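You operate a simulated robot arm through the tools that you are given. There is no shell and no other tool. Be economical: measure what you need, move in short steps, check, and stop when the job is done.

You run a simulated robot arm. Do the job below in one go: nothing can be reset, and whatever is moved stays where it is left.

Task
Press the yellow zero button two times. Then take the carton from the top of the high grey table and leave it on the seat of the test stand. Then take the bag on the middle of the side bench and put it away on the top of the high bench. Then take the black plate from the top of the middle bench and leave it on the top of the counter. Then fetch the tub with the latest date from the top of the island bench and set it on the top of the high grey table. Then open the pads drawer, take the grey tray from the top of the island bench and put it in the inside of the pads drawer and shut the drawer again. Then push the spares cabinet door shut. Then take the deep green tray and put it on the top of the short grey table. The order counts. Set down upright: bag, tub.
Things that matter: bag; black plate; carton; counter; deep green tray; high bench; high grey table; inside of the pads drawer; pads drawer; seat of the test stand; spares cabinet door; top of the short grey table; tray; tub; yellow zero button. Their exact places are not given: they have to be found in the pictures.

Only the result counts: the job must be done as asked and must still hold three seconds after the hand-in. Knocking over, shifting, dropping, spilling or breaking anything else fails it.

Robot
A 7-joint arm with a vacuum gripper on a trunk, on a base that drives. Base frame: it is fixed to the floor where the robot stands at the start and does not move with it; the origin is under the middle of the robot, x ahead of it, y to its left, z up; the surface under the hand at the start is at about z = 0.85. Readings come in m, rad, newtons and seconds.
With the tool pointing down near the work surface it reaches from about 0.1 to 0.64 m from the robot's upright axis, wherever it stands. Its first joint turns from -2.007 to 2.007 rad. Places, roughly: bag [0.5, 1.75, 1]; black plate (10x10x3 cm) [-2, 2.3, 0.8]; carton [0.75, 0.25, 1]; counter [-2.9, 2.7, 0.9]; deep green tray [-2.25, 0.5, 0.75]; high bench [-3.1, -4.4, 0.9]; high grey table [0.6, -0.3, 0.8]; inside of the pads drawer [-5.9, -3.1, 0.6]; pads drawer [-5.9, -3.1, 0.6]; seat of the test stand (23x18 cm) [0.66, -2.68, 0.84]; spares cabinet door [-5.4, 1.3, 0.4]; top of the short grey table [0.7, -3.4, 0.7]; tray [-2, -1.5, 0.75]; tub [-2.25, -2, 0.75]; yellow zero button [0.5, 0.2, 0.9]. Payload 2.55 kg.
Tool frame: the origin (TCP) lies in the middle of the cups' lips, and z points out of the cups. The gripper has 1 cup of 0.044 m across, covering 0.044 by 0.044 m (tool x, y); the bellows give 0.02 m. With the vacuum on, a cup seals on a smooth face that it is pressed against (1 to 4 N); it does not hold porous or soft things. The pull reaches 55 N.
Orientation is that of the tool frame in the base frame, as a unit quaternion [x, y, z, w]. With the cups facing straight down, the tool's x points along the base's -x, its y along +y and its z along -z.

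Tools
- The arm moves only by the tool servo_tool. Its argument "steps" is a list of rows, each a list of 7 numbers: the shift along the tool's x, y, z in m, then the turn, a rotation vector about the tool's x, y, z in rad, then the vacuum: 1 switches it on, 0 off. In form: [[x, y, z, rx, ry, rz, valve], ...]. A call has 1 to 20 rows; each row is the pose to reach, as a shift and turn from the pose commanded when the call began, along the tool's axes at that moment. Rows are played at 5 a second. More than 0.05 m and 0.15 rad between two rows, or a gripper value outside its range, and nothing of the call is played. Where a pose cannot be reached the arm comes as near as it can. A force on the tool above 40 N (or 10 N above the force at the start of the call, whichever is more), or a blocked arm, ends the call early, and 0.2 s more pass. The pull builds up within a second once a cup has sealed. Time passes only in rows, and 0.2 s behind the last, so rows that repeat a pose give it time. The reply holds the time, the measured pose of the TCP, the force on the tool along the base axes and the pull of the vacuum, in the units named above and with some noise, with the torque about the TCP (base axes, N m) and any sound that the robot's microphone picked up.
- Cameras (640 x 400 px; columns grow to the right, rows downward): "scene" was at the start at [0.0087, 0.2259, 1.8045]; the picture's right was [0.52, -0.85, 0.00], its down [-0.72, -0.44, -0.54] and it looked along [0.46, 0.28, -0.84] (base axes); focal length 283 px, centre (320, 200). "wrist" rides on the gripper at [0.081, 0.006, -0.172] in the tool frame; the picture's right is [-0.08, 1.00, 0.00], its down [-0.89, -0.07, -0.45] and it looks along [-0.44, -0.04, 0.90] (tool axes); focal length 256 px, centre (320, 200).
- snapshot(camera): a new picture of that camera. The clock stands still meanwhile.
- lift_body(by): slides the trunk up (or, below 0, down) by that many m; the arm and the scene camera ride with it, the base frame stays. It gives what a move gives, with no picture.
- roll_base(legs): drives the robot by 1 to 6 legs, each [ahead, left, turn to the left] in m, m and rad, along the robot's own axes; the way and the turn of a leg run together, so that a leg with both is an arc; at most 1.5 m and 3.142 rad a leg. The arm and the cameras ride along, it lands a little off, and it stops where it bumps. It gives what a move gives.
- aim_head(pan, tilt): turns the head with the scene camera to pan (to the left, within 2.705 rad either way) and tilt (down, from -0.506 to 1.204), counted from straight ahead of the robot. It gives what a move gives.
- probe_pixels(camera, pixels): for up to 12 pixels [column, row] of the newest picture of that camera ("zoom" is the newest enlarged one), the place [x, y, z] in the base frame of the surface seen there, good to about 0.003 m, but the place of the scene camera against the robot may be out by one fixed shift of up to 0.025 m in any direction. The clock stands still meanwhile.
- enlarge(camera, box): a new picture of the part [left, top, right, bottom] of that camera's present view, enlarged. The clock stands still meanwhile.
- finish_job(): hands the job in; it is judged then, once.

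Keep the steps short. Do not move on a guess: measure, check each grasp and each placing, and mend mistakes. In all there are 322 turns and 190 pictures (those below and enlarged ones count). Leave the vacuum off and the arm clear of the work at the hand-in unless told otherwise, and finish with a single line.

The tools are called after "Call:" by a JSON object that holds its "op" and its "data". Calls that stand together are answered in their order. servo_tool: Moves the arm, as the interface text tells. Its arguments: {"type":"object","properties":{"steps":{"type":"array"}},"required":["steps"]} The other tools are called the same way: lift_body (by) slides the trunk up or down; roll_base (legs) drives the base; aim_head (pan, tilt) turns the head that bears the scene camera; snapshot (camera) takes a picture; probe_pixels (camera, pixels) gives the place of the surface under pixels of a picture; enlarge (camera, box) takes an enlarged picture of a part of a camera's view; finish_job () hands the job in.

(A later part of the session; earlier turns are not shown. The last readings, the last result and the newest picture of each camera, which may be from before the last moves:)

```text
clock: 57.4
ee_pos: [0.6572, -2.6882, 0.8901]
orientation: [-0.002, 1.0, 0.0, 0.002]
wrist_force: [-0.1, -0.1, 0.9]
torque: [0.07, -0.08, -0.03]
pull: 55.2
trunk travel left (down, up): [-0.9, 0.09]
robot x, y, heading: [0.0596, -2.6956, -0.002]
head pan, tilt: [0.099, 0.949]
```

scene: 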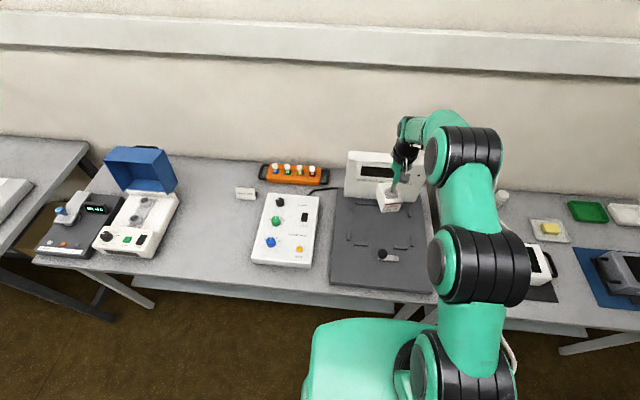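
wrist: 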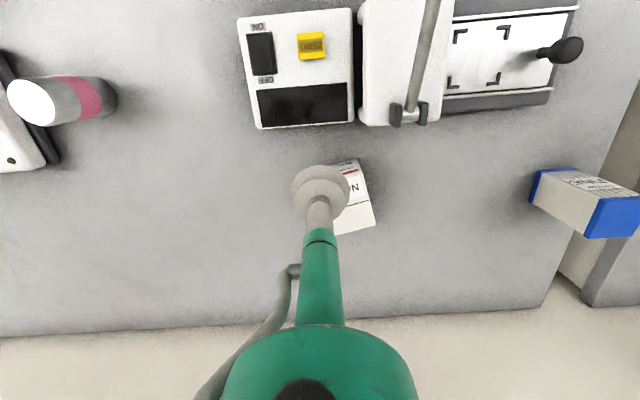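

Contact is beginning (force went from -1 to +0.9 N). I'll go 2 mm more, release, wait and lift.

Call:
{"op": "servo_tool", "data": {"steps": [[0, 0, 0.002, 0, 0, 0, 1], [0, 0, 0.002, 0, 0, 0, 0], [0, 0, 0.002, 0, 0, 0, 0], [0, 0, 0.002, 0, 0, 0, 0], [0, 0, 0.002, 0, 0, 0, 0], [0, 0, 0.002, 0, 0, 0, 0], [0, 0, -0.005, 0, 0, 0, 0], [0, 0, -0.02, 0, 0, 0, 0], [0, 0, -0.05, 0, 0, 0, 0], [0, 0, -0.09, 0, 0, 0, 0], [0, 0, -0.13, 0, 0, 0, 0], [0.02, 0, -0.17, 0, 0, 0, 0], [0.06, 0, -0.17, 0, 0, 0, 0], [0.1, 0, -0.2, 0, 0, 0, 0], [0.15, 0, -0.2, 0, 0, 0, 0], [0.15, 0, -0.2, 0, 0, 0, 0]]}}

Call:
{"op": "snapshot", "data": {"camera": "wrist"}}

```text
clock: 60.8
ee_pos: [0.5085, -2.6884, 1.09]
orientation: [-0.003, 1.0, 0.0, 0.001]
wrist_force: [0.5, -0.3, 0.4]
torque: [-0.03, 0.03, -0.01]
pull: 0.2
trunk travel left (down, up): [-0.9, 0.09]
robot x, y, heading: [0.0569, -2.6943, 0.007]
head pan, tilt: [0.099, 0.949]
```

```text
158 pictures are left
```

wrist: 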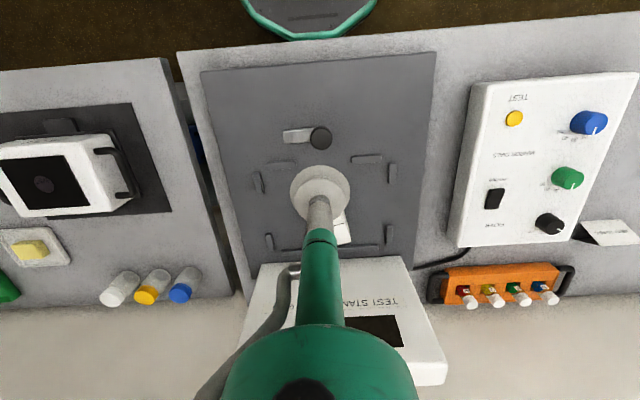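

The carton stands within the seat marks. Next comes the bag: I'll back off, slide left about 4.3 m and look.

Call:
{"op": "roll_base", "data": {"legs": [[-0.42, 0, 0], [0, 1.45, 0], [0, 1.45, 0], [0, 1.2, 0]]}}

Call:
{"op": "aim_head", "data": {"pan": 0.3, "tilt": 0.75}}

Call:
{"op": "snapshot", "data": {"camera": "scene"}}

```text
clock: 82.6
ee_pos: [0.0406, 1.4131, 1.0893]
orientation: [-0.01, 1.0, 0.0, 0.001]
wrist_force: [0.2, 0.4, -0.5]
torque: [0.01, 0.0, 0.02]
pull: 0.0
trunk travel left (down, up): [-0.9, 0.09]
robot x, y, heading: [-0.4102, 1.402, 0.018]
head pan, tilt: [0.099, 0.949]
```

```text
clock: 83.3
ee_pos: [0.0409, 1.4127, 1.0899]
orientation: [-0.01, 1.0, -0.001, 0.002]
wrist_force: [0.1, 0.3, -0.3]
torque: [-0.02, -0.01, 0.01]
pull: 0.0
trunk travel left (down, up): [-0.9, 0.09]
robot x, y, heading: [-0.407, 1.4006, 0.016]
head pan, tilt: [0.3, 0.75]
```

```text
157 pictures are left
```

scene: 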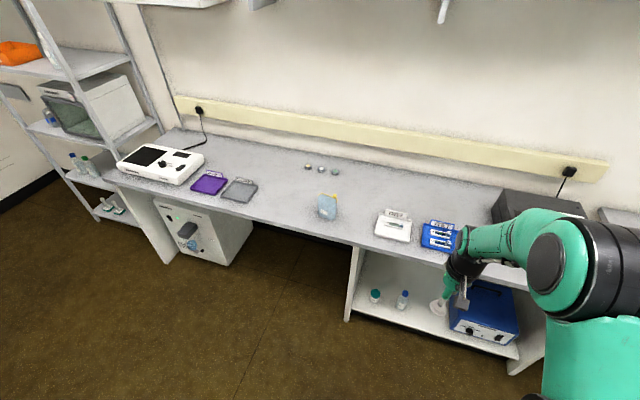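

The bag is the small pale-blue pouch at (327,205). I'll enlarge and measure it.

Call:
{"op": "enlarge", "data": {"camera": "scene", "box": [270, 150, 390, 240]}}

Call:
{"op": "probe_pixels", "data": {"camera": "scene", "pixels": [[327, 207], [327, 215], [332, 197], [322, 200], [350, 215], [300, 225], [347, 240], [240, 215]]}}

```text
4.44 times, centred on (330, 195) of scene
```

zoom: 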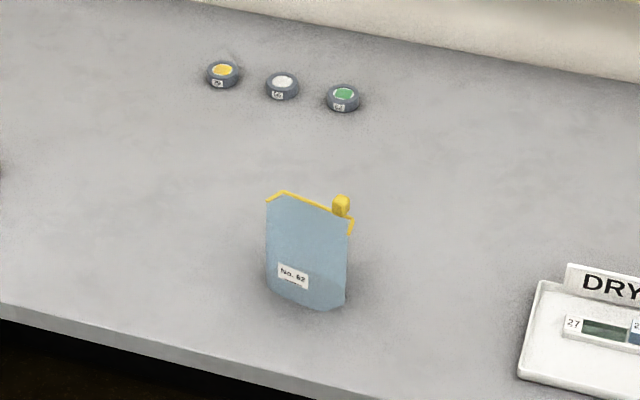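

```text
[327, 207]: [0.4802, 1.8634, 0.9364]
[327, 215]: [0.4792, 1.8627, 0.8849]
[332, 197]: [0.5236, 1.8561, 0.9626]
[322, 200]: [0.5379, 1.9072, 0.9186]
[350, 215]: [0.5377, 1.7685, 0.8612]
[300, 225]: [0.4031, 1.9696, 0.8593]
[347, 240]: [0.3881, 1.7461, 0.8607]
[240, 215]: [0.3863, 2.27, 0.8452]
```

Call:
{"op": "probe_pixels", "data": {"camera": "zoom", "pixels": [[275, 220], [305, 225], [335, 235], [275, 260], [305, 250], [340, 260], [285, 290], [325, 290], [340, 205], [290, 197], [352, 222], [310, 305]]}}

```text
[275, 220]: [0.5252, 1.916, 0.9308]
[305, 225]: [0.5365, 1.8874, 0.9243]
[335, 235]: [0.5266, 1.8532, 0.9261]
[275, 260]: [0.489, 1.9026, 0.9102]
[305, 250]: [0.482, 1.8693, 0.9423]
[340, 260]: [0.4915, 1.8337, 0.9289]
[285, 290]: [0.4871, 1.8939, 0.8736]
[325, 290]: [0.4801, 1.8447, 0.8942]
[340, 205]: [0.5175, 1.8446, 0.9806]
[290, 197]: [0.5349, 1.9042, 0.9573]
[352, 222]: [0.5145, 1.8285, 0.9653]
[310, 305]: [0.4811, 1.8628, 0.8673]
```

The bag seems to be open-topped with a yellow rim and a knob. I'll drive closer and look with the wrist camera.

Call:
{"op": "roll_base", "data": {"legs": [[0, 0.45, -0.017], [0.33, 0, 0]]}}

Call:
{"op": "snapshot", "data": {"camera": "wrist"}}

Call:
{"op": "snapshot", "data": {"camera": "scene"}}

```text
clock: 87.8
ee_pos: [0.3677, 1.8563, 1.0904]
orientation: [-0.002, 1.0, -0.001, 0.001]
wrist_force: [0.5, 0.3, 0.0]
torque: [-0.04, -0.01, -0.02]
pull: 0.0
trunk travel left (down, up): [-0.9, 0.09]
robot x, y, heading: [-0.08, 1.8514, 0.005]
head pan, tilt: [0.3, 0.75]
```

```text
155 pictures are left
```

wrist: 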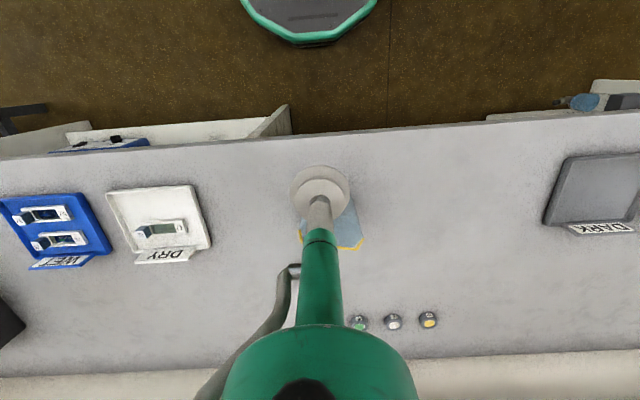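

```text
154 pictures are left
```

scene: 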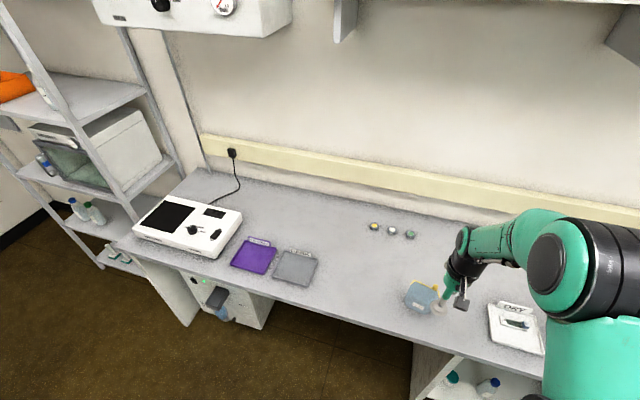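

Call:
{"op": "servo_tool", "data": {"steps": [[0.0, -0.045, 0, 0, 0, 0, 0], [0.0, -0.09, 0, 0, 0, 0, 0], [0.0, -0.13, 0, 0, 0, 0, 0], [0.0, -0.13, 0, 0, 0, 0, 0]]}}

Call:
{"op": "enlarge", "data": {"camera": "wrist", "box": [320, 150, 500, 270]}}

Call:
{"op": "enlarge", "data": {"camera": "scene", "box": [370, 250, 470, 330]}}

```text
clock: 88.8
ee_pos: [0.3662, 1.7261, 1.0914]
orientation: [-0.002, 1.0, 0.0, 0.002]
wrist_force: [0.1, -0.9, 0.1]
torque: [-0.01, 0.01, 0.02]
pull: 0.0
trunk travel left (down, up): [-0.9, 0.09]
robot x, y, heading: [-0.0848, 1.8517, 0.006]
head pan, tilt: [0.3, 0.75]
```

```text
3.33 times, centred on (410, 210) of wrist
```

zoom: 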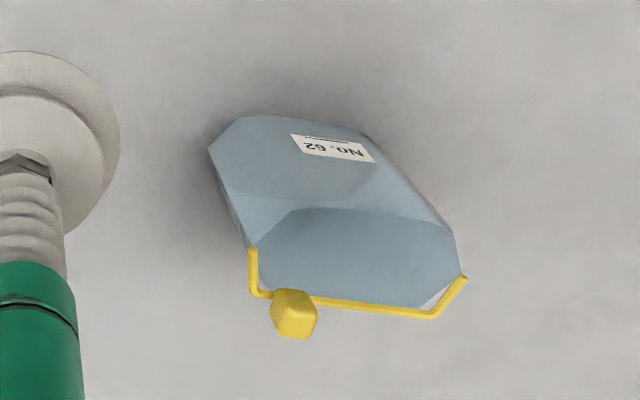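

```text
5.00 times, centred on (420, 290) of scene
```

zoom: 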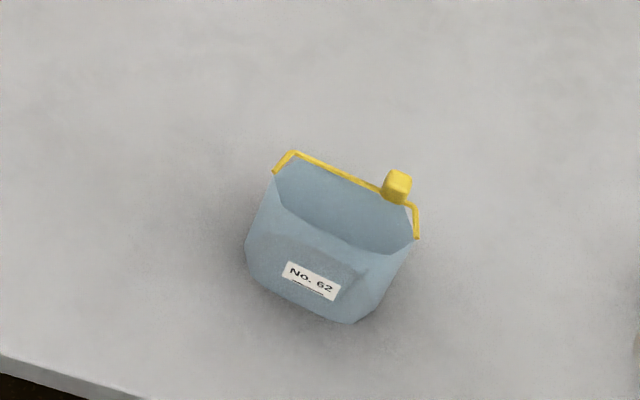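

Call:
{"op": "probe_pixels", "data": {"camera": "zoom", "pixels": [[395, 185], [340, 225], [300, 190], [360, 235], [305, 215], [400, 240], [320, 280], [350, 250], [270, 240], [385, 265], [340, 310], [315, 295]]}}

Call:
{"op": "probe_pixels", "data": {"camera": "wrist", "pixels": [[420, 225], [420, 235], [400, 225], [440, 225], [395, 205], [415, 205], [430, 205], [402, 243], [380, 190], [405, 182], [425, 240], [390, 195]]}}

```text
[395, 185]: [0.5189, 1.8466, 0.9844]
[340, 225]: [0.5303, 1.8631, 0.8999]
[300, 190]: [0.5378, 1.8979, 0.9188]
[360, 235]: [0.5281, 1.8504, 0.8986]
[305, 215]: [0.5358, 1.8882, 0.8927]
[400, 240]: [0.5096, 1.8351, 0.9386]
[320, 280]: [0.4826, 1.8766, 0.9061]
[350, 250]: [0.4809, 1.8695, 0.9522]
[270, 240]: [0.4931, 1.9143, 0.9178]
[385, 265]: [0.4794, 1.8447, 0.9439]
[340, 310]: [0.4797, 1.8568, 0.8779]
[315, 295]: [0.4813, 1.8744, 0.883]
```

```text
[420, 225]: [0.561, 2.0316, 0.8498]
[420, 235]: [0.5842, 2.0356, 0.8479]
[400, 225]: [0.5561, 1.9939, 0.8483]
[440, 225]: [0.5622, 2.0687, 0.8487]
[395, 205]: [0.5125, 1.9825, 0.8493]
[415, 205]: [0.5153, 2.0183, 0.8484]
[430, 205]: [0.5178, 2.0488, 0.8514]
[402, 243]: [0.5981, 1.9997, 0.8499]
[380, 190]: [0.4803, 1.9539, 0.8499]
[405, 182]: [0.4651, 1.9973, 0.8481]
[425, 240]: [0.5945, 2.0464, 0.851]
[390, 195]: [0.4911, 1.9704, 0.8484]
```

The bag is an open-topped pouch with an upright front face (scene x ≈ 0.48). The cup must take it with the tool horizontal and the wrist camera on top. I'll back up a little and roll the tool half a turn first.

Call:
{"op": "roll_base", "data": {"legs": [[-0.1, 0, 0]]}}

Call:
{"op": "servo_tool", "data": {"steps": [[0, 0, 0, 0, 0, 0.14, 0], [0, 0, 0, 0, 0, 0.28, 0], [0, 0, 0, 0, 0, 0.42, 0], [0, 0, 0, 0, 0, 0.56, 0], [0, 0, 0, 0, 0, 0.7, 0], [0, 0, 0, 0, 0, 0.84, 0], [0, 0, 0, 0, 0, 0.98, 0], [0, 0, 0, 0, 0, 1.12, 0], [0, 0, 0, 0, 0, 1.26, 0], [0, 0, 0, 0, 0, 1.4, 0], [0, 0, 0, 0, 0, 1.54, 0], [0, 0, 0, 0, 0, 1.5708, 0]]}}

Call:
{"op": "servo_tool", "data": {"steps": [[0, 0, 0, 0, 0, 0.14, 0], [0, 0, 0, 0, 0, 0.28, 0], [0, 0, 0, 0, 0, 0.42, 0], [0, 0, 0, 0, 0, 0.56, 0], [0, 0, 0, 0, 0, 0.7, 0], [0, 0, 0, 0, 0, 0.84, 0], [0, 0, 0, 0, 0, 0.98, 0], [0, 0, 0, 0, 0, 1.12, 0], [0, 0, 0, 0, 0, 1.26, 0], [0, 0, 0, 0, 0, 1.4, 0], [0, 0, 0, 0, 0, 1.54, 0], [0, 0, 0, 0, 0, 1.5708, 0]]}}

```text
clock: 90.0
ee_pos: [0.2659, 1.7251, 1.092]
orientation: [-0.003, 1.0, 0.0, 0.001]
wrist_force: [-0.4, -0.7, -0.3]
torque: [-0.02, -0.03, -0.01]
pull: 0.0
trunk travel left (down, up): [-0.9, 0.09]
robot x, y, heading: [-0.1816, 1.8486, 0.004]
head pan, tilt: [0.3, 0.75]
```

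```text
clock: 92.6
ee_pos: [0.2671, 1.7261, 1.09]
orientation: [0.706, 0.708, 0.0, 0.0]
wrist_force: [0.9, -0.2, 0.6]
torque: [0.01, 0.0, 0.01]
pull: 0.0
trunk travel left (down, up): [-0.9, 0.09]
robot x, y, heading: [-0.1817, 1.8505, 0.009]
head pan, tilt: [0.3, 0.75]
```

```text
clock: 95.2
ee_pos: [0.2675, 1.7249, 1.0897]
orientation: [1.0, 0.002, 0.001, 0.0]
wrist_force: [0.2, -0.1, 0.7]
torque: [0.0, 0.03, 0.01]
pull: 0.1
trunk travel left (down, up): [-0.9, 0.09]
robot x, y, heading: [-0.1832, 1.849, 0.009]
head pan, tilt: [0.3, 0.75]
```

Call:
{"op": "servo_tool", "data": {"steps": [[0.01, 0, 0, 0, 0.14, 0, 0], [0.02, 0, 0, 0, 0.28, 0, 0], [0.03, 0, 0, 0, 0.42, 0, 0], [0.04, 0, 0, 0, 0.56, 0, 0], [0.05, 0, 0, 0, 0.7, 0, 0], [0.06, 0, 0, 0, 0.84, 0, 0], [0.07, 0, 0, 0, 0.98, 0, 0], [0.08, 0, 0, 0, 1.12, 0, 0], [0.09, 0, 0, 0, 1.26, 0, 0], [0.1, 0, 0, 0, 1.4, 0, 0], [0.1, 0, 0, 0, 1.54, 0, 0], [0.1, 0, 0, 0, 1.5708, 0, 0], [0.1, 0, 0, 0, 1.5708, 0, 0]]}}

Call:
{"op": "snapshot", "data": {"camera": "wrist"}}

Call:
{"op": "snapshot", "data": {"camera": "scene"}}

```text
clock: 98.0
ee_pos: [0.3723, 1.7228, 1.1067]
orientation: [0.812, 0.002, 0.584, -0.001]
wrist_force: [-0.5, 0.3, -0.4]
torque: [0.02, -0.02, -0.01]
pull: 0.1
out of reach, approached as far as the arm can: row 5, 9, 10, 11, 12, 13
trunk travel left (down, up): [-0.9, 0.09]
robot x, y, heading: [-0.1806, 1.8496, 0.003]
head pan, tilt: [0.3, 0.75]
```

```text
151 pictures are left
```

wrist: 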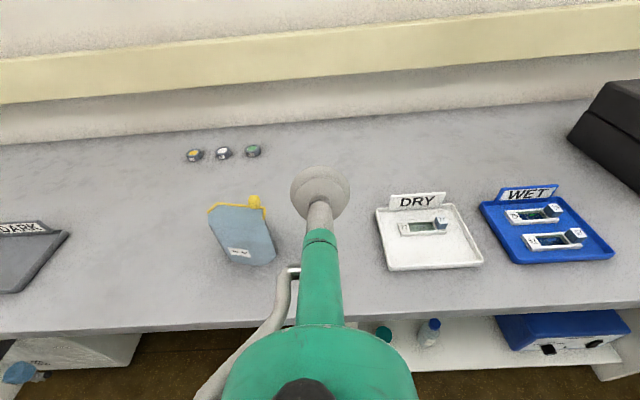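

```text
150 pictures are left
```

scene: 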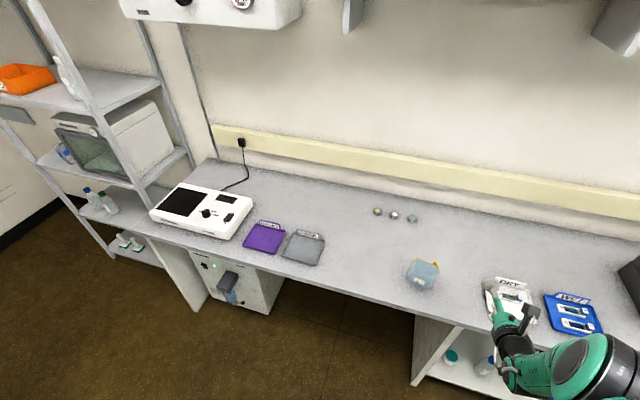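

Only 71° of pitch was reached. I'll lower the trunk 0.15 m to give the arm a better posture, then try again.

Call:
{"op": "lift_body", "data": {"by": -0.15}}

Call:
{"op": "servo_tool", "data": {"steps": [[-0.03, 0, 0, 0, 0, 0, 0], [-0.03, 0, 0, 0, 0, 0, 0]]}}

```text
clock: 99.8
ee_pos: [0.373, 1.7226, 0.9558]
orientation: [0.812, 0.002, 0.583, -0.001]
wrist_force: [-0.5, -0.1, 0.1]
torque: [0.01, -0.02, 0.01]
pull: 0.1
trunk travel left (down, up): [-0.75, 0.24]
robot x, y, heading: [-0.1849, 1.8502, 0.008]
head pan, tilt: [0.3, 0.75]
```

```text
clock: 100.3
ee_pos: [0.3752, 1.7188, 0.9393]
orientation: [0.816, 0.002, 0.578, 0.0]
wrist_force: [0.3, 0.4, 1.0]
torque: [-0.03, -0.02, 0.01]
pull: 0.1
out of reach, approached as far as the arm can: row 1, 2
trunk travel left (down, up): [-0.75, 0.24]
robot x, y, heading: [-0.1784, 1.8475, 0.0]
head pan, tilt: [0.3, 0.75]
```

Call:
{"op": "servo_tool", "data": {"steps": [[0.013, 0, 0.035, 0, 0.1, 0, 0], [0.026, 0, 0.075, 0, 0.2, 0, 0], [0.03, 0, 0.09, 0, 0.32, 0, 0], [0.03, 0, 0.09, 0, 0.32, 0, 0]]}}

```text
clock: 101.3
ee_pos: [0.531, 1.7098, 0.9436]
orientation: [0.709, 0.002, 0.705, -0.002]
wrist_force: [0.0, -0.1, -0.8]
torque: [0.03, 0.01, -0.03]
pull: 0.0
out of reach, approached as far as the arm can: row 1, 2, 3, 4
trunk travel left (down, up): [-0.75, 0.24]
robot x, y, heading: [-0.1805, 1.8508, 0.006]
head pan, tilt: [0.3, 0.75]
```

Now the tool is horizontal. I'll back the base 0.12 m and slide left to stand in front of the bag, then look.

Call:
{"op": "roll_base", "data": {"legs": [[-0.13, 0, 0], [0, 0.06, 0]]}}

Call:
{"op": "snapshot", "data": {"camera": "wrist"}}

Call:
{"op": "snapshot", "data": {"camera": "scene"}}

```text
clock: 103.2
ee_pos: [0.399, 1.7705, 0.9433]
orientation: [0.709, 0.002, 0.705, 0.0]
wrist_force: [0.7, 0.3, -0.1]
torque: [0.01, 0.0, -0.01]
pull: 0.0
trunk travel left (down, up): [-0.75, 0.24]
robot x, y, heading: [-0.3134, 1.9081, 0.006]
head pan, tilt: [0.3, 0.75]
```

```text
149 pictures are left
```

wrist: 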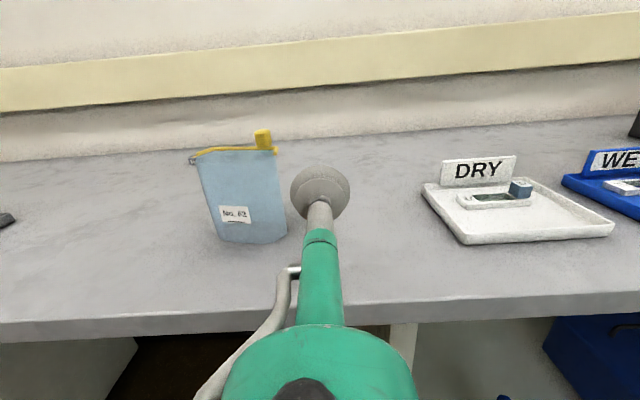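

```text
148 pictures are left
```

scene: 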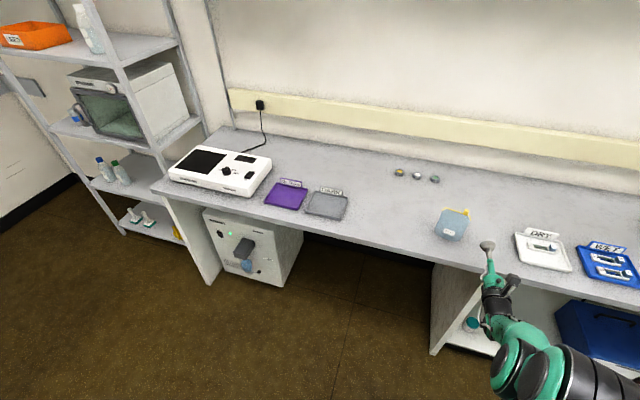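

Now the front face is well in view at wrist (195–287, 155–240). I'll enlarge and measure it.

Call:
{"op": "enlarge", "data": {"camera": "wrist", "box": [170, 110, 310, 260]}}

Call:
{"op": "probe_pixels", "data": {"camera": "wrist", "pixels": [[205, 170], [225, 170], [245, 170], [265, 170], [275, 170], [240, 195], [215, 195], [260, 195], [275, 195], [215, 225], [240, 230], [265, 230]]}}

```text
2.67 times, centred on (240, 185) of wrist
```

zoom: 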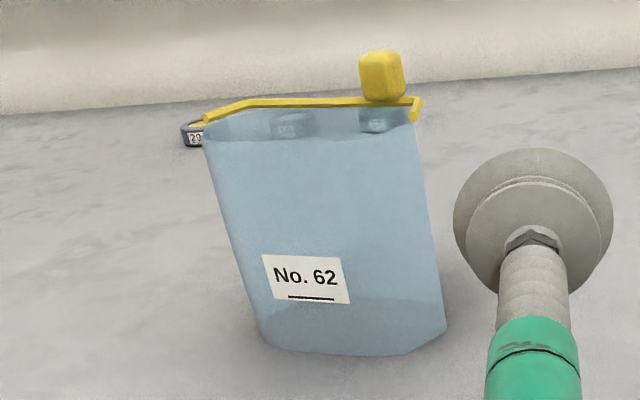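

```text
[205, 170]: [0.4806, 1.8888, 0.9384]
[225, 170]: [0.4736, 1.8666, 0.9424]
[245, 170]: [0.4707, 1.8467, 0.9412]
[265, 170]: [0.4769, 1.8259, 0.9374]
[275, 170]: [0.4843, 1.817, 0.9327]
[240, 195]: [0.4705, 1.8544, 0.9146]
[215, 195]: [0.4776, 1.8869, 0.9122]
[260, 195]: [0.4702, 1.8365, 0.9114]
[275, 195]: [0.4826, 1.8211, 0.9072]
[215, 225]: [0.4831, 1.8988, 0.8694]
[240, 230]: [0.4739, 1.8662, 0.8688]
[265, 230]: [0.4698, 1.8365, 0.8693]
```

The front face is flat between y ≈ 1.836 and 1.90, its middle near (0.475, 1.865), and turned about 10°. I'll slide left 0.1 m, lower the trunk 0.04 m and yaw the tool -0.15.

Call:
{"op": "roll_base", "data": {"legs": [[0, 0.1, 0]]}}

Call:
{"op": "lift_body", "data": {"by": -0.04}}

Call:
{"op": "servo_tool", "data": {"steps": [[0, 0, 0, -0.1, 0, 0, 0], [0, 0, 0, -0.16, 0, 0, 0], [0, 0, 0, -0.16, 0, 0, 0]]}}

Call:
{"op": "snapshot", "data": {"camera": "wrist"}}

```text
clock: 104.4
ee_pos: [0.3988, 1.8685, 0.9435]
orientation: [0.709, 0.001, 0.705, 0.0]
wrist_force: [0.9, -0.6, 0.0]
torque: [0.03, 0.0, -0.03]
pull: 0.1
trunk travel left (down, up): [-0.75, 0.24]
robot x, y, heading: [-0.3123, 2.0067, 0.003]
head pan, tilt: [0.3, 0.75]
```

```text
clock: 105.2
ee_pos: [0.3991, 1.8669, 0.9028]
orientation: [0.709, 0.001, 0.705, -0.001]
wrist_force: [0.6, 1.7, 0.0]
torque: [0.01, 0.0, 0.01]
pull: 0.0
trunk travel left (down, up): [-0.71, 0.28]
robot x, y, heading: [-0.3149, 2.0053, 0.002]
head pan, tilt: [0.3, 0.75]
```

```text
clock: 106.0
ee_pos: [0.3989, 1.8606, 0.9037]
orientation: [0.709, -0.031, 0.704, 0.031]
wrist_force: [0.6, -0.8, 0.9]
torque: [0.02, 0.01, -0.04]
pull: 0.0
out of reach, approached as far as the arm can: row 1, 2, 3
trunk travel left (down, up): [-0.71, 0.28]
robot x, y, heading: [-0.3155, 2.0076, 0.004]
head pan, tilt: [0.3, 0.75]
```

```text
146 pictures are left
```

wrist: 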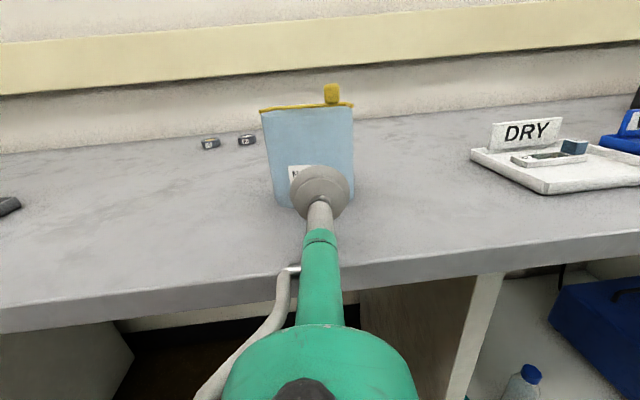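

Call:
{"op": "probe_pixels", "data": {"camera": "wrist", "pixels": [[275, 130], [290, 130], [305, 130], [320, 130], [335, 130], [346, 130], [280, 160], [300, 160], [340, 160], [350, 160]]}}

```text
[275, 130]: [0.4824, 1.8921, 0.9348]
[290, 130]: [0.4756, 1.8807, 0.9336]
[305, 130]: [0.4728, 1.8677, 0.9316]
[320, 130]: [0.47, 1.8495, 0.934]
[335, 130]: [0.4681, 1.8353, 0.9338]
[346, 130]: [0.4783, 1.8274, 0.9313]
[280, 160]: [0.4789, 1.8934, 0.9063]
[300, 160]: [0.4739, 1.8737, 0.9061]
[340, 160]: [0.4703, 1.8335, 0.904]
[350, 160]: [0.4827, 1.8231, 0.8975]
```

The face at cup height is centred on (0.4745, 1.863). I'll drive ahead 0.05 m, then check before pressing with the arm.

Call:
{"op": "roll_base", "data": {"legs": [[0.05, 0, 0]]}}

Call:
{"op": "servo_tool", "data": {"steps": [[0, 0, 0.002, 0, 0, 0, 1], [0, 0, 0.004, 0, 0, 0, 1]]}}

```text
clock: 106.9
ee_pos: [0.4499, 1.8602, 0.901]
orientation: [0.71, -0.03, 0.703, 0.031]
wrist_force: [-0.2, -0.1, -0.4]
torque: [-0.04, -0.03, 0.0]
pull: 0.1
trunk travel left (down, up): [-0.71, 0.28]
robot x, y, heading: [-0.2685, 2.0097, -0.0]
head pan, tilt: [0.3, 0.75]
```

```text
clock: 107.5
ee_pos: [0.4535, 1.8588, 0.9029]
orientation: [0.709, -0.03, 0.703, 0.031]
wrist_force: [-0.2, -0.9, -0.1]
torque: [0.02, 0.0, -0.02]
pull: 0.1
trunk travel left (down, up): [-0.71, 0.28]
robot x, y, heading: [-0.2666, 2.0125, 0.005]
head pan, tilt: [0.3, 0.75]
```

Call:
{"op": "servo_tool", "data": {"steps": [[0, 0, 0.008, 0, 0, 0, 1], [0, -0.001, 0.016, 0, 0, 0, 1], [0, -0.002, 0.02, 0, 0, 0, 1], [0, -0.002, 0.022, 0, 0, 0, 1], [0, -0.002, 0.024, 0, 0, 0, 1], [0, -0.002, 0.024, 0, 0, 0, 1]]}}

```text
clock: 108.9
ee_pos: [0.4759, 1.8591, 0.9035]
orientation: [0.709, -0.029, 0.704, 0.03]
wrist_force: [-0.4, 0.5, -0.3]
torque: [0.02, 0.03, -0.01]
pull: 54.8
trunk travel left (down, up): [-0.71, 0.28]
robot x, y, heading: [-0.2668, 2.0081, 0.001]
head pan, tilt: [0.3, 0.75]
```

Sealed on the bag, pull 54.8 N. I'll lift it straight up with the trunk.

Call:
{"op": "lift_body", "data": {"by": 0.1}}

Call:
{"op": "snapshot", "data": {"camera": "wrist"}}

```text
clock: 110.2
ee_pos: [0.4767, 1.8601, 1.003]
orientation: [0.71, -0.029, 0.703, 0.03]
wrist_force: [1.0, -0.5, 0.3]
torque: [-0.02, 0.0, -0.01]
pull: 55.2
trunk travel left (down, up): [-0.81, 0.18]
robot x, y, heading: [-0.2667, 2.0106, 0.004]
head pan, tilt: [0.3, 0.75]
```

```text
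145 pictures are left
```

wrist: 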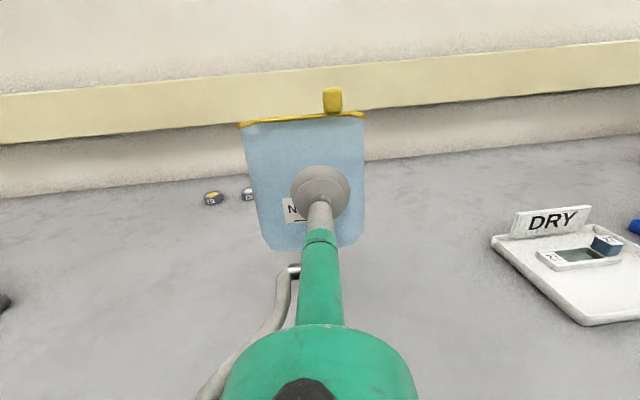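

The bag is up and level. I'll back off and survey the room for a route to the high bench.

Call:
{"op": "roll_base", "data": {"legs": [[-0.25, 0, 0]]}}

Call:
{"op": "aim_head", "data": {"pan": 2.5, "tilt": 0.35}}

Call:
{"op": "snapshot", "data": {"camera": "scene"}}

Call:
{"op": "aim_head", "data": {"pan": -2.4, "tilt": 0.35}}

Call:
{"op": "snapshot", "data": {"camera": "scene"}}

```text
clock: 112.0
ee_pos: [0.2282, 1.8574, 1.0026]
orientation: [0.709, -0.03, 0.704, 0.031]
wrist_force: [0.3, 0.2, -1.3]
torque: [0.0, 0.01, -0.01]
pull: 55.0
trunk travel left (down, up): [-0.81, 0.18]
robot x, y, heading: [-0.5078, 2.0085, 0.004]
head pan, tilt: [0.3, 0.75]
```

```text
clock: 114.1
ee_pos: [0.2285, 1.8573, 1.0017]
orientation: [0.709, -0.03, 0.703, 0.031]
wrist_force: [0.2, 0.3, -0.5]
torque: [-0.03, -0.02, 0.0]
pull: 54.6
trunk travel left (down, up): [-0.81, 0.18]
robot x, y, heading: [-0.5121, 2.0112, -0.002]
head pan, tilt: [2.499, 0.351]
```

```text
144 pictures are left
```

scene: 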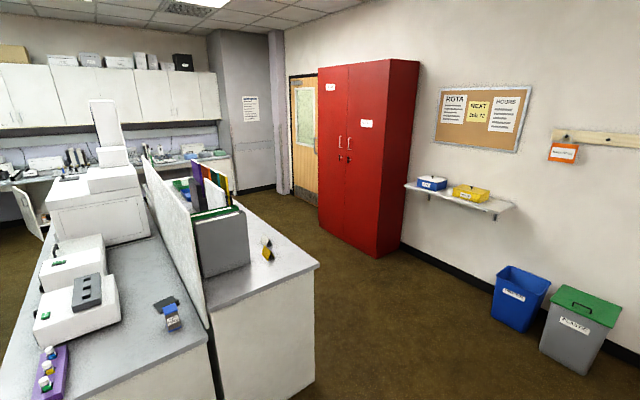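

```text
clock: 118.0
ee_pos: [0.2295, 1.8571, 1.0035]
orientation: [0.71, -0.03, 0.703, 0.031]
wrist_force: [0.4, -0.3, 0.0]
torque: [0.02, 0.01, -0.01]
pull: 54.4
trunk travel left (down, up): [-0.81, 0.18]
robot x, y, heading: [-0.5135, 2.0066, 0.004]
head pan, tilt: [-2.4, 0.351]
```

```text
143 pictures are left
```

scene: 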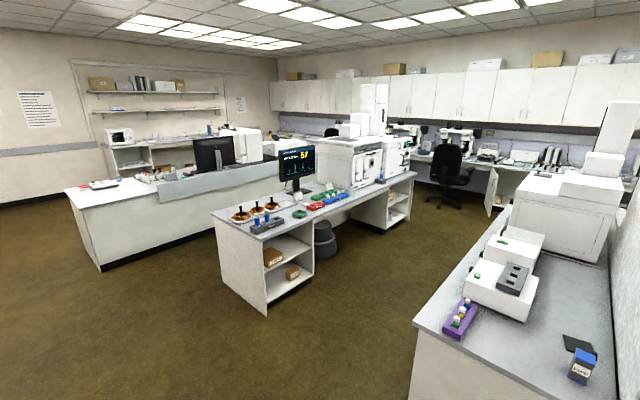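

Call:
{"op": "probe_pixels", "data": {"camera": "scene", "pixels": [[100, 270], [268, 316], [68, 190], [408, 172], [500, 185], [115, 170], [75, 205], [165, 140], [25, 205], [130, 140], [215, 205], [415, 330]]}}

Call:
{"op": "enlarge", "data": {"camera": "scene", "box": [60, 70, 280, 210]}}

```text
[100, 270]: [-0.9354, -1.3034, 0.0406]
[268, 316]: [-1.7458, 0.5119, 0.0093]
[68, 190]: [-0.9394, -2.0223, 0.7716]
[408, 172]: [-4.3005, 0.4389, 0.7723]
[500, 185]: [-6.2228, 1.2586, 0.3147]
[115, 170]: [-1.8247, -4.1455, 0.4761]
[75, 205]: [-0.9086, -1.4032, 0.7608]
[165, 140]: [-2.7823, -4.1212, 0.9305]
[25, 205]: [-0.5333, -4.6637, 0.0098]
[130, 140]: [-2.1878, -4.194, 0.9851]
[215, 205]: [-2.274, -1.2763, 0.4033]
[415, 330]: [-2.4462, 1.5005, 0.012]
```

```text
2.86 times, centred on (170, 140) of scene
```

zoom: 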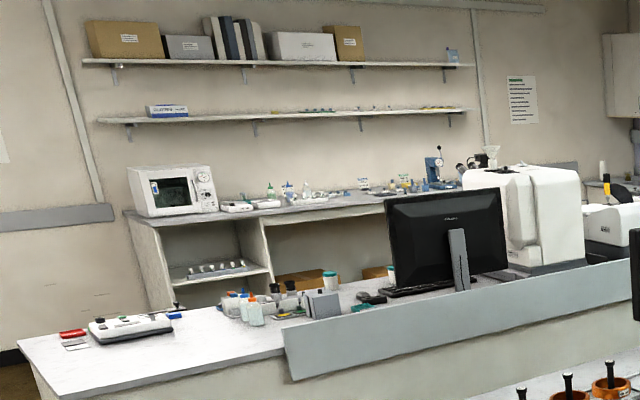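

The high bench is along the far wall (y ≈ -4.15 front, x ≈ -1.8 onward, z ≈ 0.92). I'll drive down the aisle at x ≈ -0.5 to y ≈ -3.0.

Call:
{"op": "roll_base", "data": {"legs": [[0, -1.3, 0], [0, -1.3, 0], [0, -1.3, 0], [0, -1.15, 0]]}}

```text
clock: 142.2
ee_pos: [0.249, -3.1798, 1.002]
orientation: [0.71, -0.027, 0.703, 0.027]
wrist_force: [-0.4, -0.4, -0.7]
torque: [-0.04, 0.01, -0.01]
pull: 54.6
trunk travel left (down, up): [-0.81, 0.18]
robot x, y, heading: [-0.4913, -3.034, 0.012]
head pan, tilt: [-2.4, 0.351]
```

Now I'll turn right to face the high bench, move along it and look.

Call:
{"op": "roll_base", "data": {"legs": [[0, 0, -1.58], [0, -1.3, 0]]}}

Call:
{"op": "aim_head", "data": {"pan": -0.2, "tilt": 0.6}}

Call:
{"op": "snapshot", "data": {"camera": "scene"}}

```text
clock: 152.6
ee_pos: [-1.9339, -3.7919, 1.0026]
orientation: [-0.483, 0.521, -0.478, -0.517]
wrist_force: [0.5, -0.7, -0.5]
torque: [0.0, 0.02, 0.01]
pull: 55.3
trunk travel left (down, up): [-0.81, 0.18]
robot x, y, heading: [-1.7892, -3.048, -1.56]
head pan, tilt: [-2.4, 0.351]
```

```text
clock: 154.6
ee_pos: [-1.9345, -3.7913, 1.002]
orientation: [-0.483, 0.521, -0.478, -0.517]
wrist_force: [0.3, -1.2, -0.4]
torque: [-0.01, -0.02, -0.03]
pull: 54.7
trunk travel left (down, up): [-0.81, 0.18]
robot x, y, heading: [-1.7916, -3.0504, -1.558]
head pan, tilt: [-0.201, 0.6]
```

```text
141 pictures are left
```

scene: 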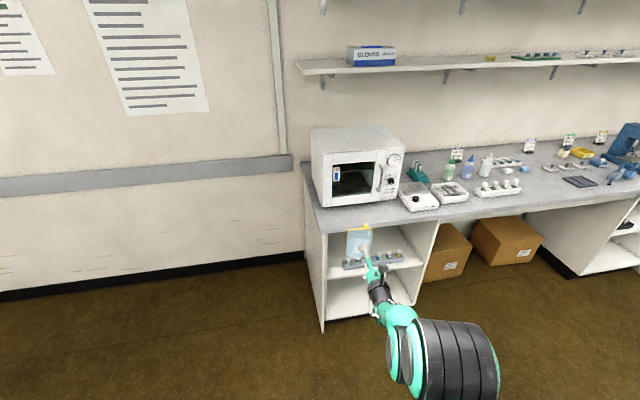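

Call:
{"op": "roll_base", "data": {"legs": [[0, -0.8, 0]]}}

Call:
{"op": "snapshot", "data": {"camera": "scene"}}

```text
clock: 158.9
ee_pos: [-2.7269, -3.804, 1.0031]
orientation: [-0.484, 0.519, -0.48, -0.516]
wrist_force: [-0.4, 0.4, -0.6]
torque: [0.05, -0.02, 0.03]
pull: 55.5
trunk travel left (down, up): [-0.81, 0.18]
robot x, y, heading: [-2.5884, -3.0628, -1.555]
head pan, tilt: [-0.201, 0.6]
```

```text
140 pictures are left
```

scene: 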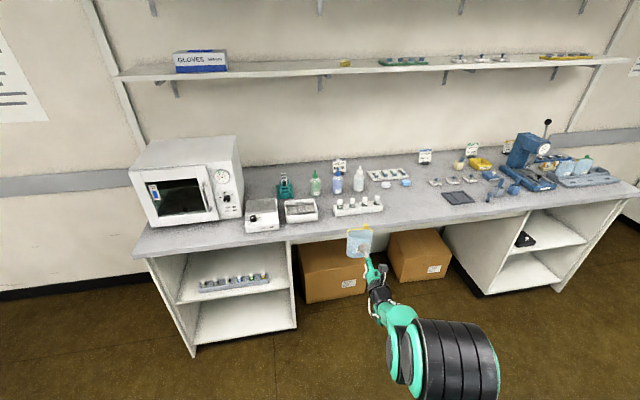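

There is a free spot around (412,205), between the rack and the dark pad. I'll measure it.

Call:
{"op": "probe_pixels", "data": {"camera": "scene", "pixels": [[410, 205], [383, 205], [445, 200], [420, 220], [400, 190], [405, 182], [430, 182], [300, 235], [545, 205], [380, 212], [425, 200], [360, 238]]}}

Call:
{"op": "enlarge", "data": {"camera": "scene", "box": [320, 140, 500, 260]}}

```text
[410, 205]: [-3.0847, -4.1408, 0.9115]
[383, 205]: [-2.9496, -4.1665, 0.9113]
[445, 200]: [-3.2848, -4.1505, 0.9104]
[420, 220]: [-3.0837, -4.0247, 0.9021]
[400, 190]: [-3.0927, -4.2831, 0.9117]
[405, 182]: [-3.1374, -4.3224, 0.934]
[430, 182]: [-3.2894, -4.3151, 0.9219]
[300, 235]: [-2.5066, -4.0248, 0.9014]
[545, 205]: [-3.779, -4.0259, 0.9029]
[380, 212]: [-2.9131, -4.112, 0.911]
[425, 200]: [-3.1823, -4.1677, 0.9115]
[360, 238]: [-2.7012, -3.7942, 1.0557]
```

```text
3.33 times, centred on (410, 200) of scene
```

zoom: 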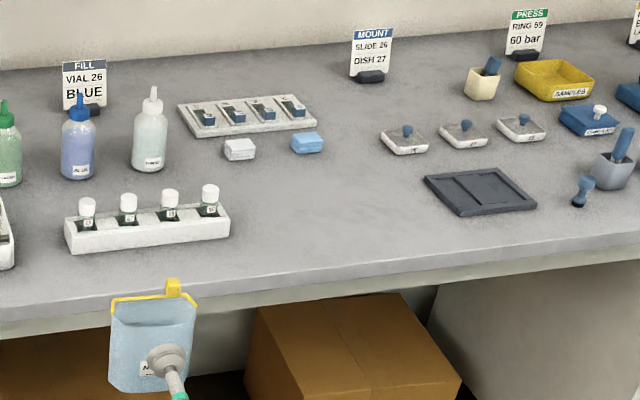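

The free area is about x -2.97 to -3.24, y -4.03 to -4.25. I'll slide right 0.365 m and drive ahead 0.31 m.

Call:
{"op": "roll_base", "data": {"legs": [[0, -0.365, 0], [0.3, 0, 0]]}}

Call:
{"op": "snapshot", "data": {"camera": "scene"}}

Call:
{"op": "snapshot", "data": {"camera": "wrist"}}

```text
clock: 162.9
ee_pos: [-3.084, -4.112, 1.002]
orientation: [-0.485, 0.519, -0.48, -0.515]
wrist_force: [0.2, -0.2, -0.6]
torque: [0.06, -0.01, 0.02]
pull: 54.8
trunk travel left (down, up): [-0.81, 0.18]
robot x, y, heading: [-2.9487, -3.3698, -1.551]
head pan, tilt: [-0.201, 0.6]
```

```text
138 pictures are left
```

scene: 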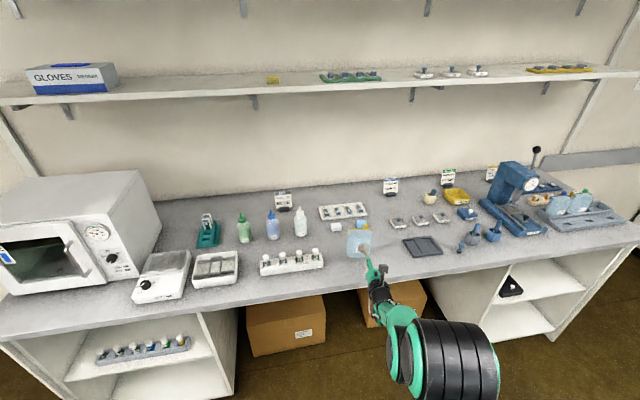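

```text
137 pictures are left
```

wrist: 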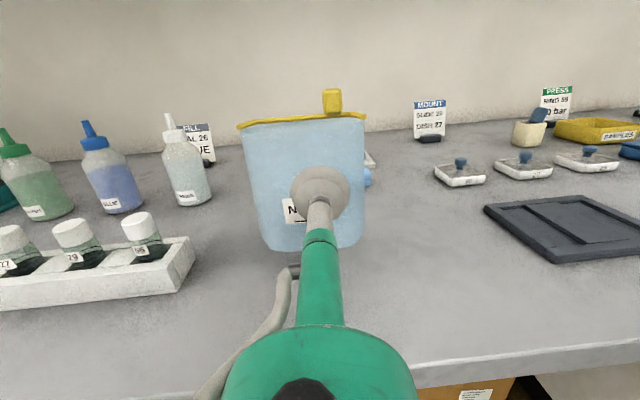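

Call:
{"op": "probe_pixels", "data": {"camera": "wrist", "pixels": [[368, 178], [370, 190], [400, 240], [230, 240], [185, 245], [495, 210], [371, 160]]}}

```text
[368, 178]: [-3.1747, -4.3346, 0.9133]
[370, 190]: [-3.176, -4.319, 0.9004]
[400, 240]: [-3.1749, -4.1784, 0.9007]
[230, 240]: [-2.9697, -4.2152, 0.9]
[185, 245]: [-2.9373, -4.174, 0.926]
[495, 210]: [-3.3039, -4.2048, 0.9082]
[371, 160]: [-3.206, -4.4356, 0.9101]
```

The bench top is at 0.900, and everything is clear. I'll lower the trunk in stages.

Call:
{"op": "lift_body", "data": {"by": -0.041}}

Call:
{"op": "lift_body", "data": {"by": -0.004}}

Call:
{"op": "enlarge", "data": {"camera": "wrist", "box": [220, 70, 400, 270]}}

```text
clock: 163.7
ee_pos: [-3.0848, -4.11, 0.9629]
orientation: [-0.485, 0.518, -0.481, -0.514]
wrist_force: [0.0, 0.5, 0.7]
torque: [0.05, 0.02, 0.0]
pull: 54.8
trunk travel left (down, up): [-0.769, 0.221]
robot x, y, heading: [-2.9448, -3.3647, -1.551]
head pan, tilt: [-0.201, 0.6]
```

```text
clock: 164.3
ee_pos: [-3.0836, -4.1108, 0.9587]
orientation: [-0.485, 0.519, -0.48, -0.515]
wrist_force: [-0.5, 0.1, -1.1]
torque: [0.01, -0.03, 0.01]
pull: 55.3
trunk travel left (down, up): [-0.765, 0.225]
robot x, y, heading: [-2.947, -3.3695, -1.553]
head pan, tilt: [-0.201, 0.6]
```

```text
2.00 times, centred on (310, 170) of wrist
```

zoom: 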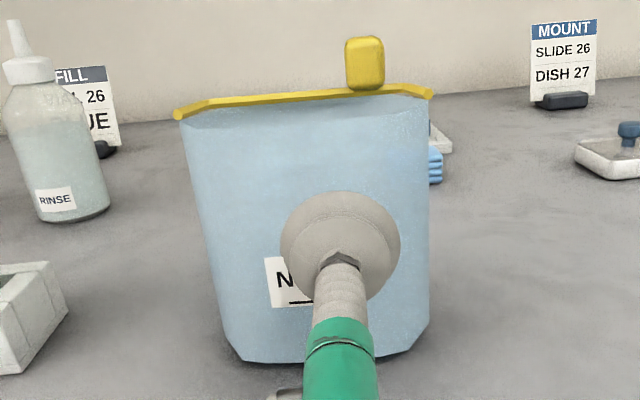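

Call:
{"op": "lift_body", "data": {"by": -0.003}}

Call:
{"op": "lift_body", "data": {"by": -0.002}}

```text
clock: 164.8
ee_pos: [-3.0844, -4.1109, 0.9541]
orientation: [-0.485, 0.519, -0.48, -0.515]
wrist_force: [0.0, -0.7, -1.3]
torque: [0.03, 0.01, -0.01]
pull: 55.7
trunk travel left (down, up): [-0.762, 0.228]
robot x, y, heading: [-2.9449, -3.3664, -1.55]
head pan, tilt: [-0.201, 0.6]
```

```text
clock: 165.3
ee_pos: [-3.0841, -4.1114, 0.9526]
orientation: [-0.485, 0.519, -0.48, -0.515]
wrist_force: [0.3, 0.7, 0.0]
torque: [-0.06, -0.07, -0.01]
pull: 54.8
trunk travel left (down, up): [-0.76, 0.23]
robot x, y, heading: [-2.9478, -3.368, -1.551]
head pan, tilt: [-0.201, 0.6]
```

Call:
{"op": "lift_body", "data": {"by": -0.002}}

Call:
{"op": "servo_tool", "data": {"steps": [[0, 0, 0, 0, 0, 0, 1], [0, 0, 0, 0, 0, 0, 1]]}}

```text
clock: 165.8
ee_pos: [-3.0847, -4.1106, 0.9523]
orientation: [-0.484, 0.518, -0.481, -0.516]
wrist_force: [-0.3, 0.0, 4.6]
torque: [-0.18, -0.27, 0.03]
pull: 55.1
trunk travel left (down, up): [-0.758, 0.232]
robot x, y, heading: [-2.9449, -3.3665, -1.551]
head pan, tilt: [-0.201, 0.6]
```

```text
clock: 166.4
ee_pos: [-3.0845, -4.1109, 0.9525]
orientation: [-0.484, 0.518, -0.48, -0.516]
wrist_force: [0.1, -0.3, 5.1]
torque: [-0.35, -0.23, 0.01]
pull: 54.9
trunk travel left (down, up): [-0.758, 0.232]
robot x, y, heading: [-2.9457, -3.3654, -1.555]
head pan, tilt: [-0.201, 0.6]
```

Touchdown. I'll release, wait, and withdraw straight back.

Call:
{"op": "servo_tool", "data": {"steps": [[0, 0, 0, 0, 0, 0, 0], [0, 0, 0, 0, 0, 0, 0], [0, 0, 0, 0, 0, 0, 0], [0, 0, 0, 0, 0, 0, 0], [0, 0, 0, 0, 0, 0, 0], [0, 0, -0.004, 0, 0, 0, 0], [0, 0, -0.01, 0, 0, 0, 0], [0, 0, -0.025, 0, 0, 0, 0], [0, 0, -0.025, 0, 0, 0, 0]]}}

Call:
{"op": "snapshot", "data": {"camera": "wrist"}}

```text
clock: 168.4
ee_pos: [-3.0823, -4.0862, 0.9506]
orientation: [-0.485, 0.519, -0.48, -0.515]
wrist_force: [0.1, 0.4, 0.1]
torque: [0.01, 0.0, 0.03]
pull: 0.1
trunk travel left (down, up): [-0.758, 0.232]
robot x, y, heading: [-2.9484, -3.367, -1.552]
head pan, tilt: [-0.201, 0.6]
```

```text
135 pictures are left
```

wrist: 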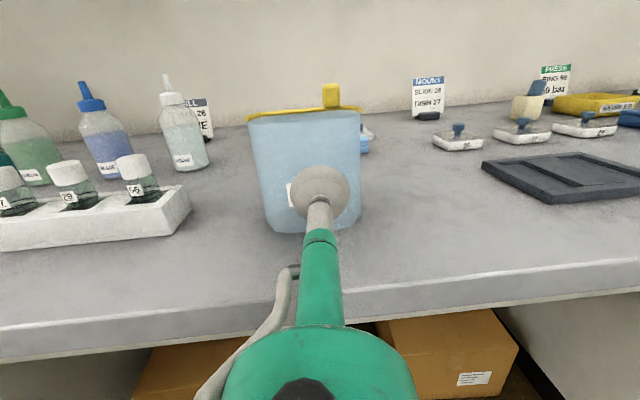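

The bag stands upright on the high bench. I'll back off, raise the trunk and turn the tool back down.

Call:
{"op": "roll_base", "data": {"legs": [[-0.4, 0, 0]]}}

Call:
{"op": "lift_body", "data": {"by": 0.142}}

Call:
{"op": "servo_tool", "data": {"steps": [[0, 0, -0.03, 0, -0.14, 0, 0], [0, 0, -0.06, 0, -0.28, 0, 0], [0, 0, -0.09, 0, -0.42, 0, 0], [0, 0, -0.12, 0, -0.56, 0, 0], [0, 0, -0.15, 0, -0.7, 0, 0], [0, 0, -0.17, 0, -0.84, 0, 0], [0, 0, -0.19, 0, -0.98, 0, 0], [0, 0, -0.2, 0, -1.12, 0, 0], [0, 0, -0.2, 0, -1.26, 0, 0], [0, 0, -0.2, 0, -1.4, 0, 0], [0, 0, -0.2, 0, -1.5, 0, 0], [0, 0, -0.2, 0, -1.57, 0, 0], [0, 0, -0.2, 0, -1.57, 0, 0]]}}

```text
clock: 170.9
ee_pos: [-3.0919, -3.6876, 0.9519]
orientation: [-0.485, 0.52, -0.479, -0.515]
wrist_force: [0.0, 0.3, -0.1]
torque: [0.0, -0.01, -0.02]
pull: 0.0
trunk travel left (down, up): [-0.758, 0.232]
robot x, y, heading: [-2.9547, -2.9699, -1.553]
head pan, tilt: [-0.201, 0.6]
```

```text
clock: 172.6
ee_pos: [-3.0924, -3.6891, 1.0924]
orientation: [-0.485, 0.52, -0.479, -0.515]
wrist_force: [-0.2, 0.7, -0.2]
torque: [0.02, 0.0, -0.03]
pull: 0.1
trunk travel left (down, up): [-0.9, 0.09]
robot x, y, heading: [-2.9552, -2.9723, -1.549]
head pan, tilt: [-0.201, 0.6]
```

```text
clock: 175.4
ee_pos: [-3.0797, -3.4881, 1.0949]
orientation: [-0.682, 0.732, 0.004, 0.002]
wrist_force: [0.6, -0.3, 0.2]
torque: [0.01, 0.01, 0.0]
pull: 0.1
out of reach, approached as far as the arm can: row 8, 9
trunk travel left (down, up): [-0.9, 0.09]
robot x, y, heading: [-2.9552, -2.97, -1.553]
head pan, tilt: [-0.201, 0.6]
```

Call:
{"op": "servo_tool", "data": {"steps": [[0, 0, 0, 0, 0, -0.14, 0], [0, 0, 0, 0, 0, -0.28, 0], [0, 0, 0, 0, 0, -0.42, 0], [0, 0, 0, 0, 0, -0.56, 0], [0, 0, 0, 0, 0, -0.7, 0], [0, 0, 0, 0, 0, -0.84, 0], [0, 0, 0, 0, 0, -0.98, 0], [0, 0, 0, 0, 0, -1.12, 0], [0, 0, 0, 0, 0, -1.26, 0], [0, 0, 0, 0, 0, -1.4, 0], [0, 0, 0, 0, 0, -1.54, 0], [0, 0, 0, 0, 0, -1.615, 0]]}}

Call:
{"op": "servo_tool", "data": {"steps": [[0, 0, 0, 0, 0, -0.14, 0], [0, 0, 0, 0, 0, -0.28, 0], [0, 0, 0, 0, 0, -0.42, 0], [0, 0, 0, 0, 0, -0.56, 0], [0, 0, 0, 0, 0, -0.7, 0], [0, 0, 0, 0, 0, -0.84, 0], [0, 0, 0, 0, 0, -0.98, 0], [0, 0, 0, 0, 0, -1.12, 0], [0, 0, 0, 0, 0, -1.26, 0], [0, 0, 0, 0, 0, -1.4, 0], [0, 0, 0, 0, 0, -1.54, 0], [0, 0, 0, 0, 0, -1.615, 0]]}}

Call:
{"op": "aim_head", "data": {"pan": 2.4, "tilt": 0.5}}

Call:
{"op": "snapshot", "data": {"camera": "scene"}}

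Call:
{"op": "aim_head", "data": {"pan": -2.4, "tilt": 0.5}}

Call:
{"op": "snapshot", "data": {"camera": "scene"}}

```text
clock: 178.0
ee_pos: [-3.078, -3.4873, 1.0944]
orientation: [1.0, -0.012, -0.001, -0.006]
wrist_force: [-0.9, 0.2, 0.2]
torque: [-0.02, -0.02, 0.01]
pull: 0.1
trunk travel left (down, up): [-0.9, 0.09]
robot x, y, heading: [-2.9565, -2.9694, -1.556]
head pan, tilt: [-0.201, 0.6]
```

```text
clock: 180.6
ee_pos: [-3.0777, -3.4878, 1.0946]
orientation: [0.7, 0.715, 0.003, -0.003]
wrist_force: [0.2, 0.3, -0.8]
torque: [-0.03, -0.02, 0.01]
pull: 0.0
trunk travel left (down, up): [-0.9, 0.09]
robot x, y, heading: [-2.9585, -2.9734, -1.556]
head pan, tilt: [-0.201, 0.6]
```

```text
clock: 182.9
ee_pos: [-3.0767, -3.4884, 1.0935]
orientation: [0.702, 0.713, 0.003, -0.003]
wrist_force: [-0.8, 0.0, -0.6]
torque: [0.0, 0.02, 0.03]
pull: 0.0
trunk travel left (down, up): [-0.9, 0.09]
robot x, y, heading: [-2.9568, -2.9704, -1.554]
head pan, tilt: [2.4, 0.499]
```

```text
134 pictures are left
```

scene: 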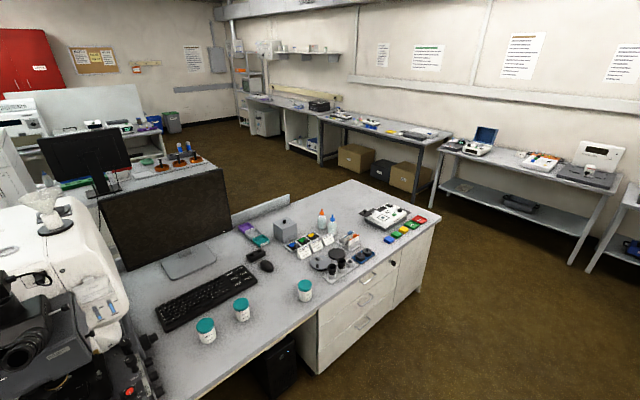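

```text
clock: 186.7
ee_pos: [-3.0773, -3.4878, 1.095]
orientation: [0.702, 0.712, 0.004, -0.003]
wrist_force: [0.1, -0.1, 0.2]
torque: [-0.01, -0.02, 0.04]
pull: 0.0
trunk travel left (down, up): [-0.9, 0.09]
robot x, y, heading: [-2.9535, -2.9709, -1.557]
head pan, tilt: [-2.4, 0.499]
```

```text
133 pictures are left
```

scene: 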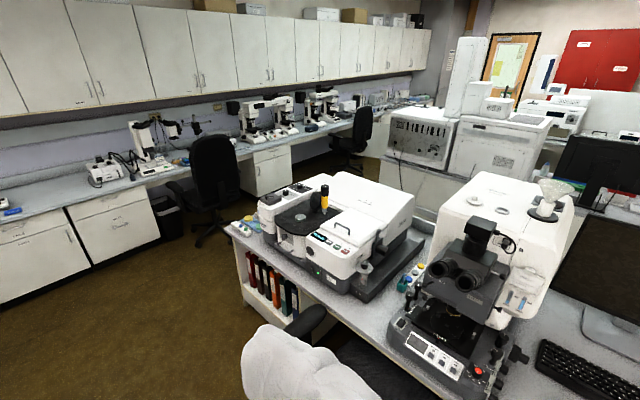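

I can see the island's three dated tubs and the room's layout. Next is the black plate: I'll return to the aisle at x ≈ -0.5, go up to y ≈ 2.1 and face the middle bench.

Call:
{"op": "roll_base", "data": {"legs": [[0, 1.25, 0], [0, 1.2, -0.015], [-1.3, 0, 0], [-1.3, 0, 0], [-1.3, 0, 0], [-1.2, 0, 0]]}}

Call:
{"op": "aim_head", "data": {"pan": -1.5, "tilt": 0.6}}

Call:
{"op": "snapshot", "data": {"camera": "scene"}}

```text
clock: 222.7
ee_pos: [-0.6333, 1.6287, 1.0942]
orientation: [0.709, 0.706, 0.003, -0.004]
wrist_force: [-0.4, -0.9, 0.1]
torque: [-0.01, -0.02, 0.02]
pull: 0.0
trunk travel left (down, up): [-0.9, 0.09]
robot x, y, heading: [-0.4962, 2.1482, -1.579]
head pan, tilt: [-2.4, 0.499]
```

```text
clock: 223.9
ee_pos: [-0.634, 1.6305, 1.095]
orientation: [0.708, 0.706, 0.003, -0.003]
wrist_force: [-0.3, 0.0, -0.8]
torque: [0.01, -0.02, -0.03]
pull: 0.0
trunk travel left (down, up): [-0.9, 0.09]
robot x, y, heading: [-0.5014, 2.1506, -1.579]
head pan, tilt: [-1.499, 0.6]
```

```text
132 pictures are left
```

scene: 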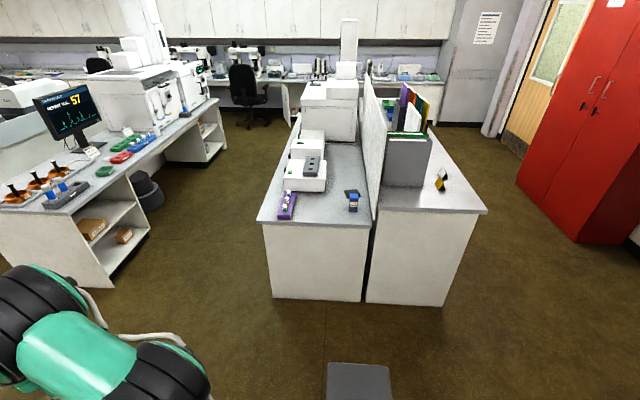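

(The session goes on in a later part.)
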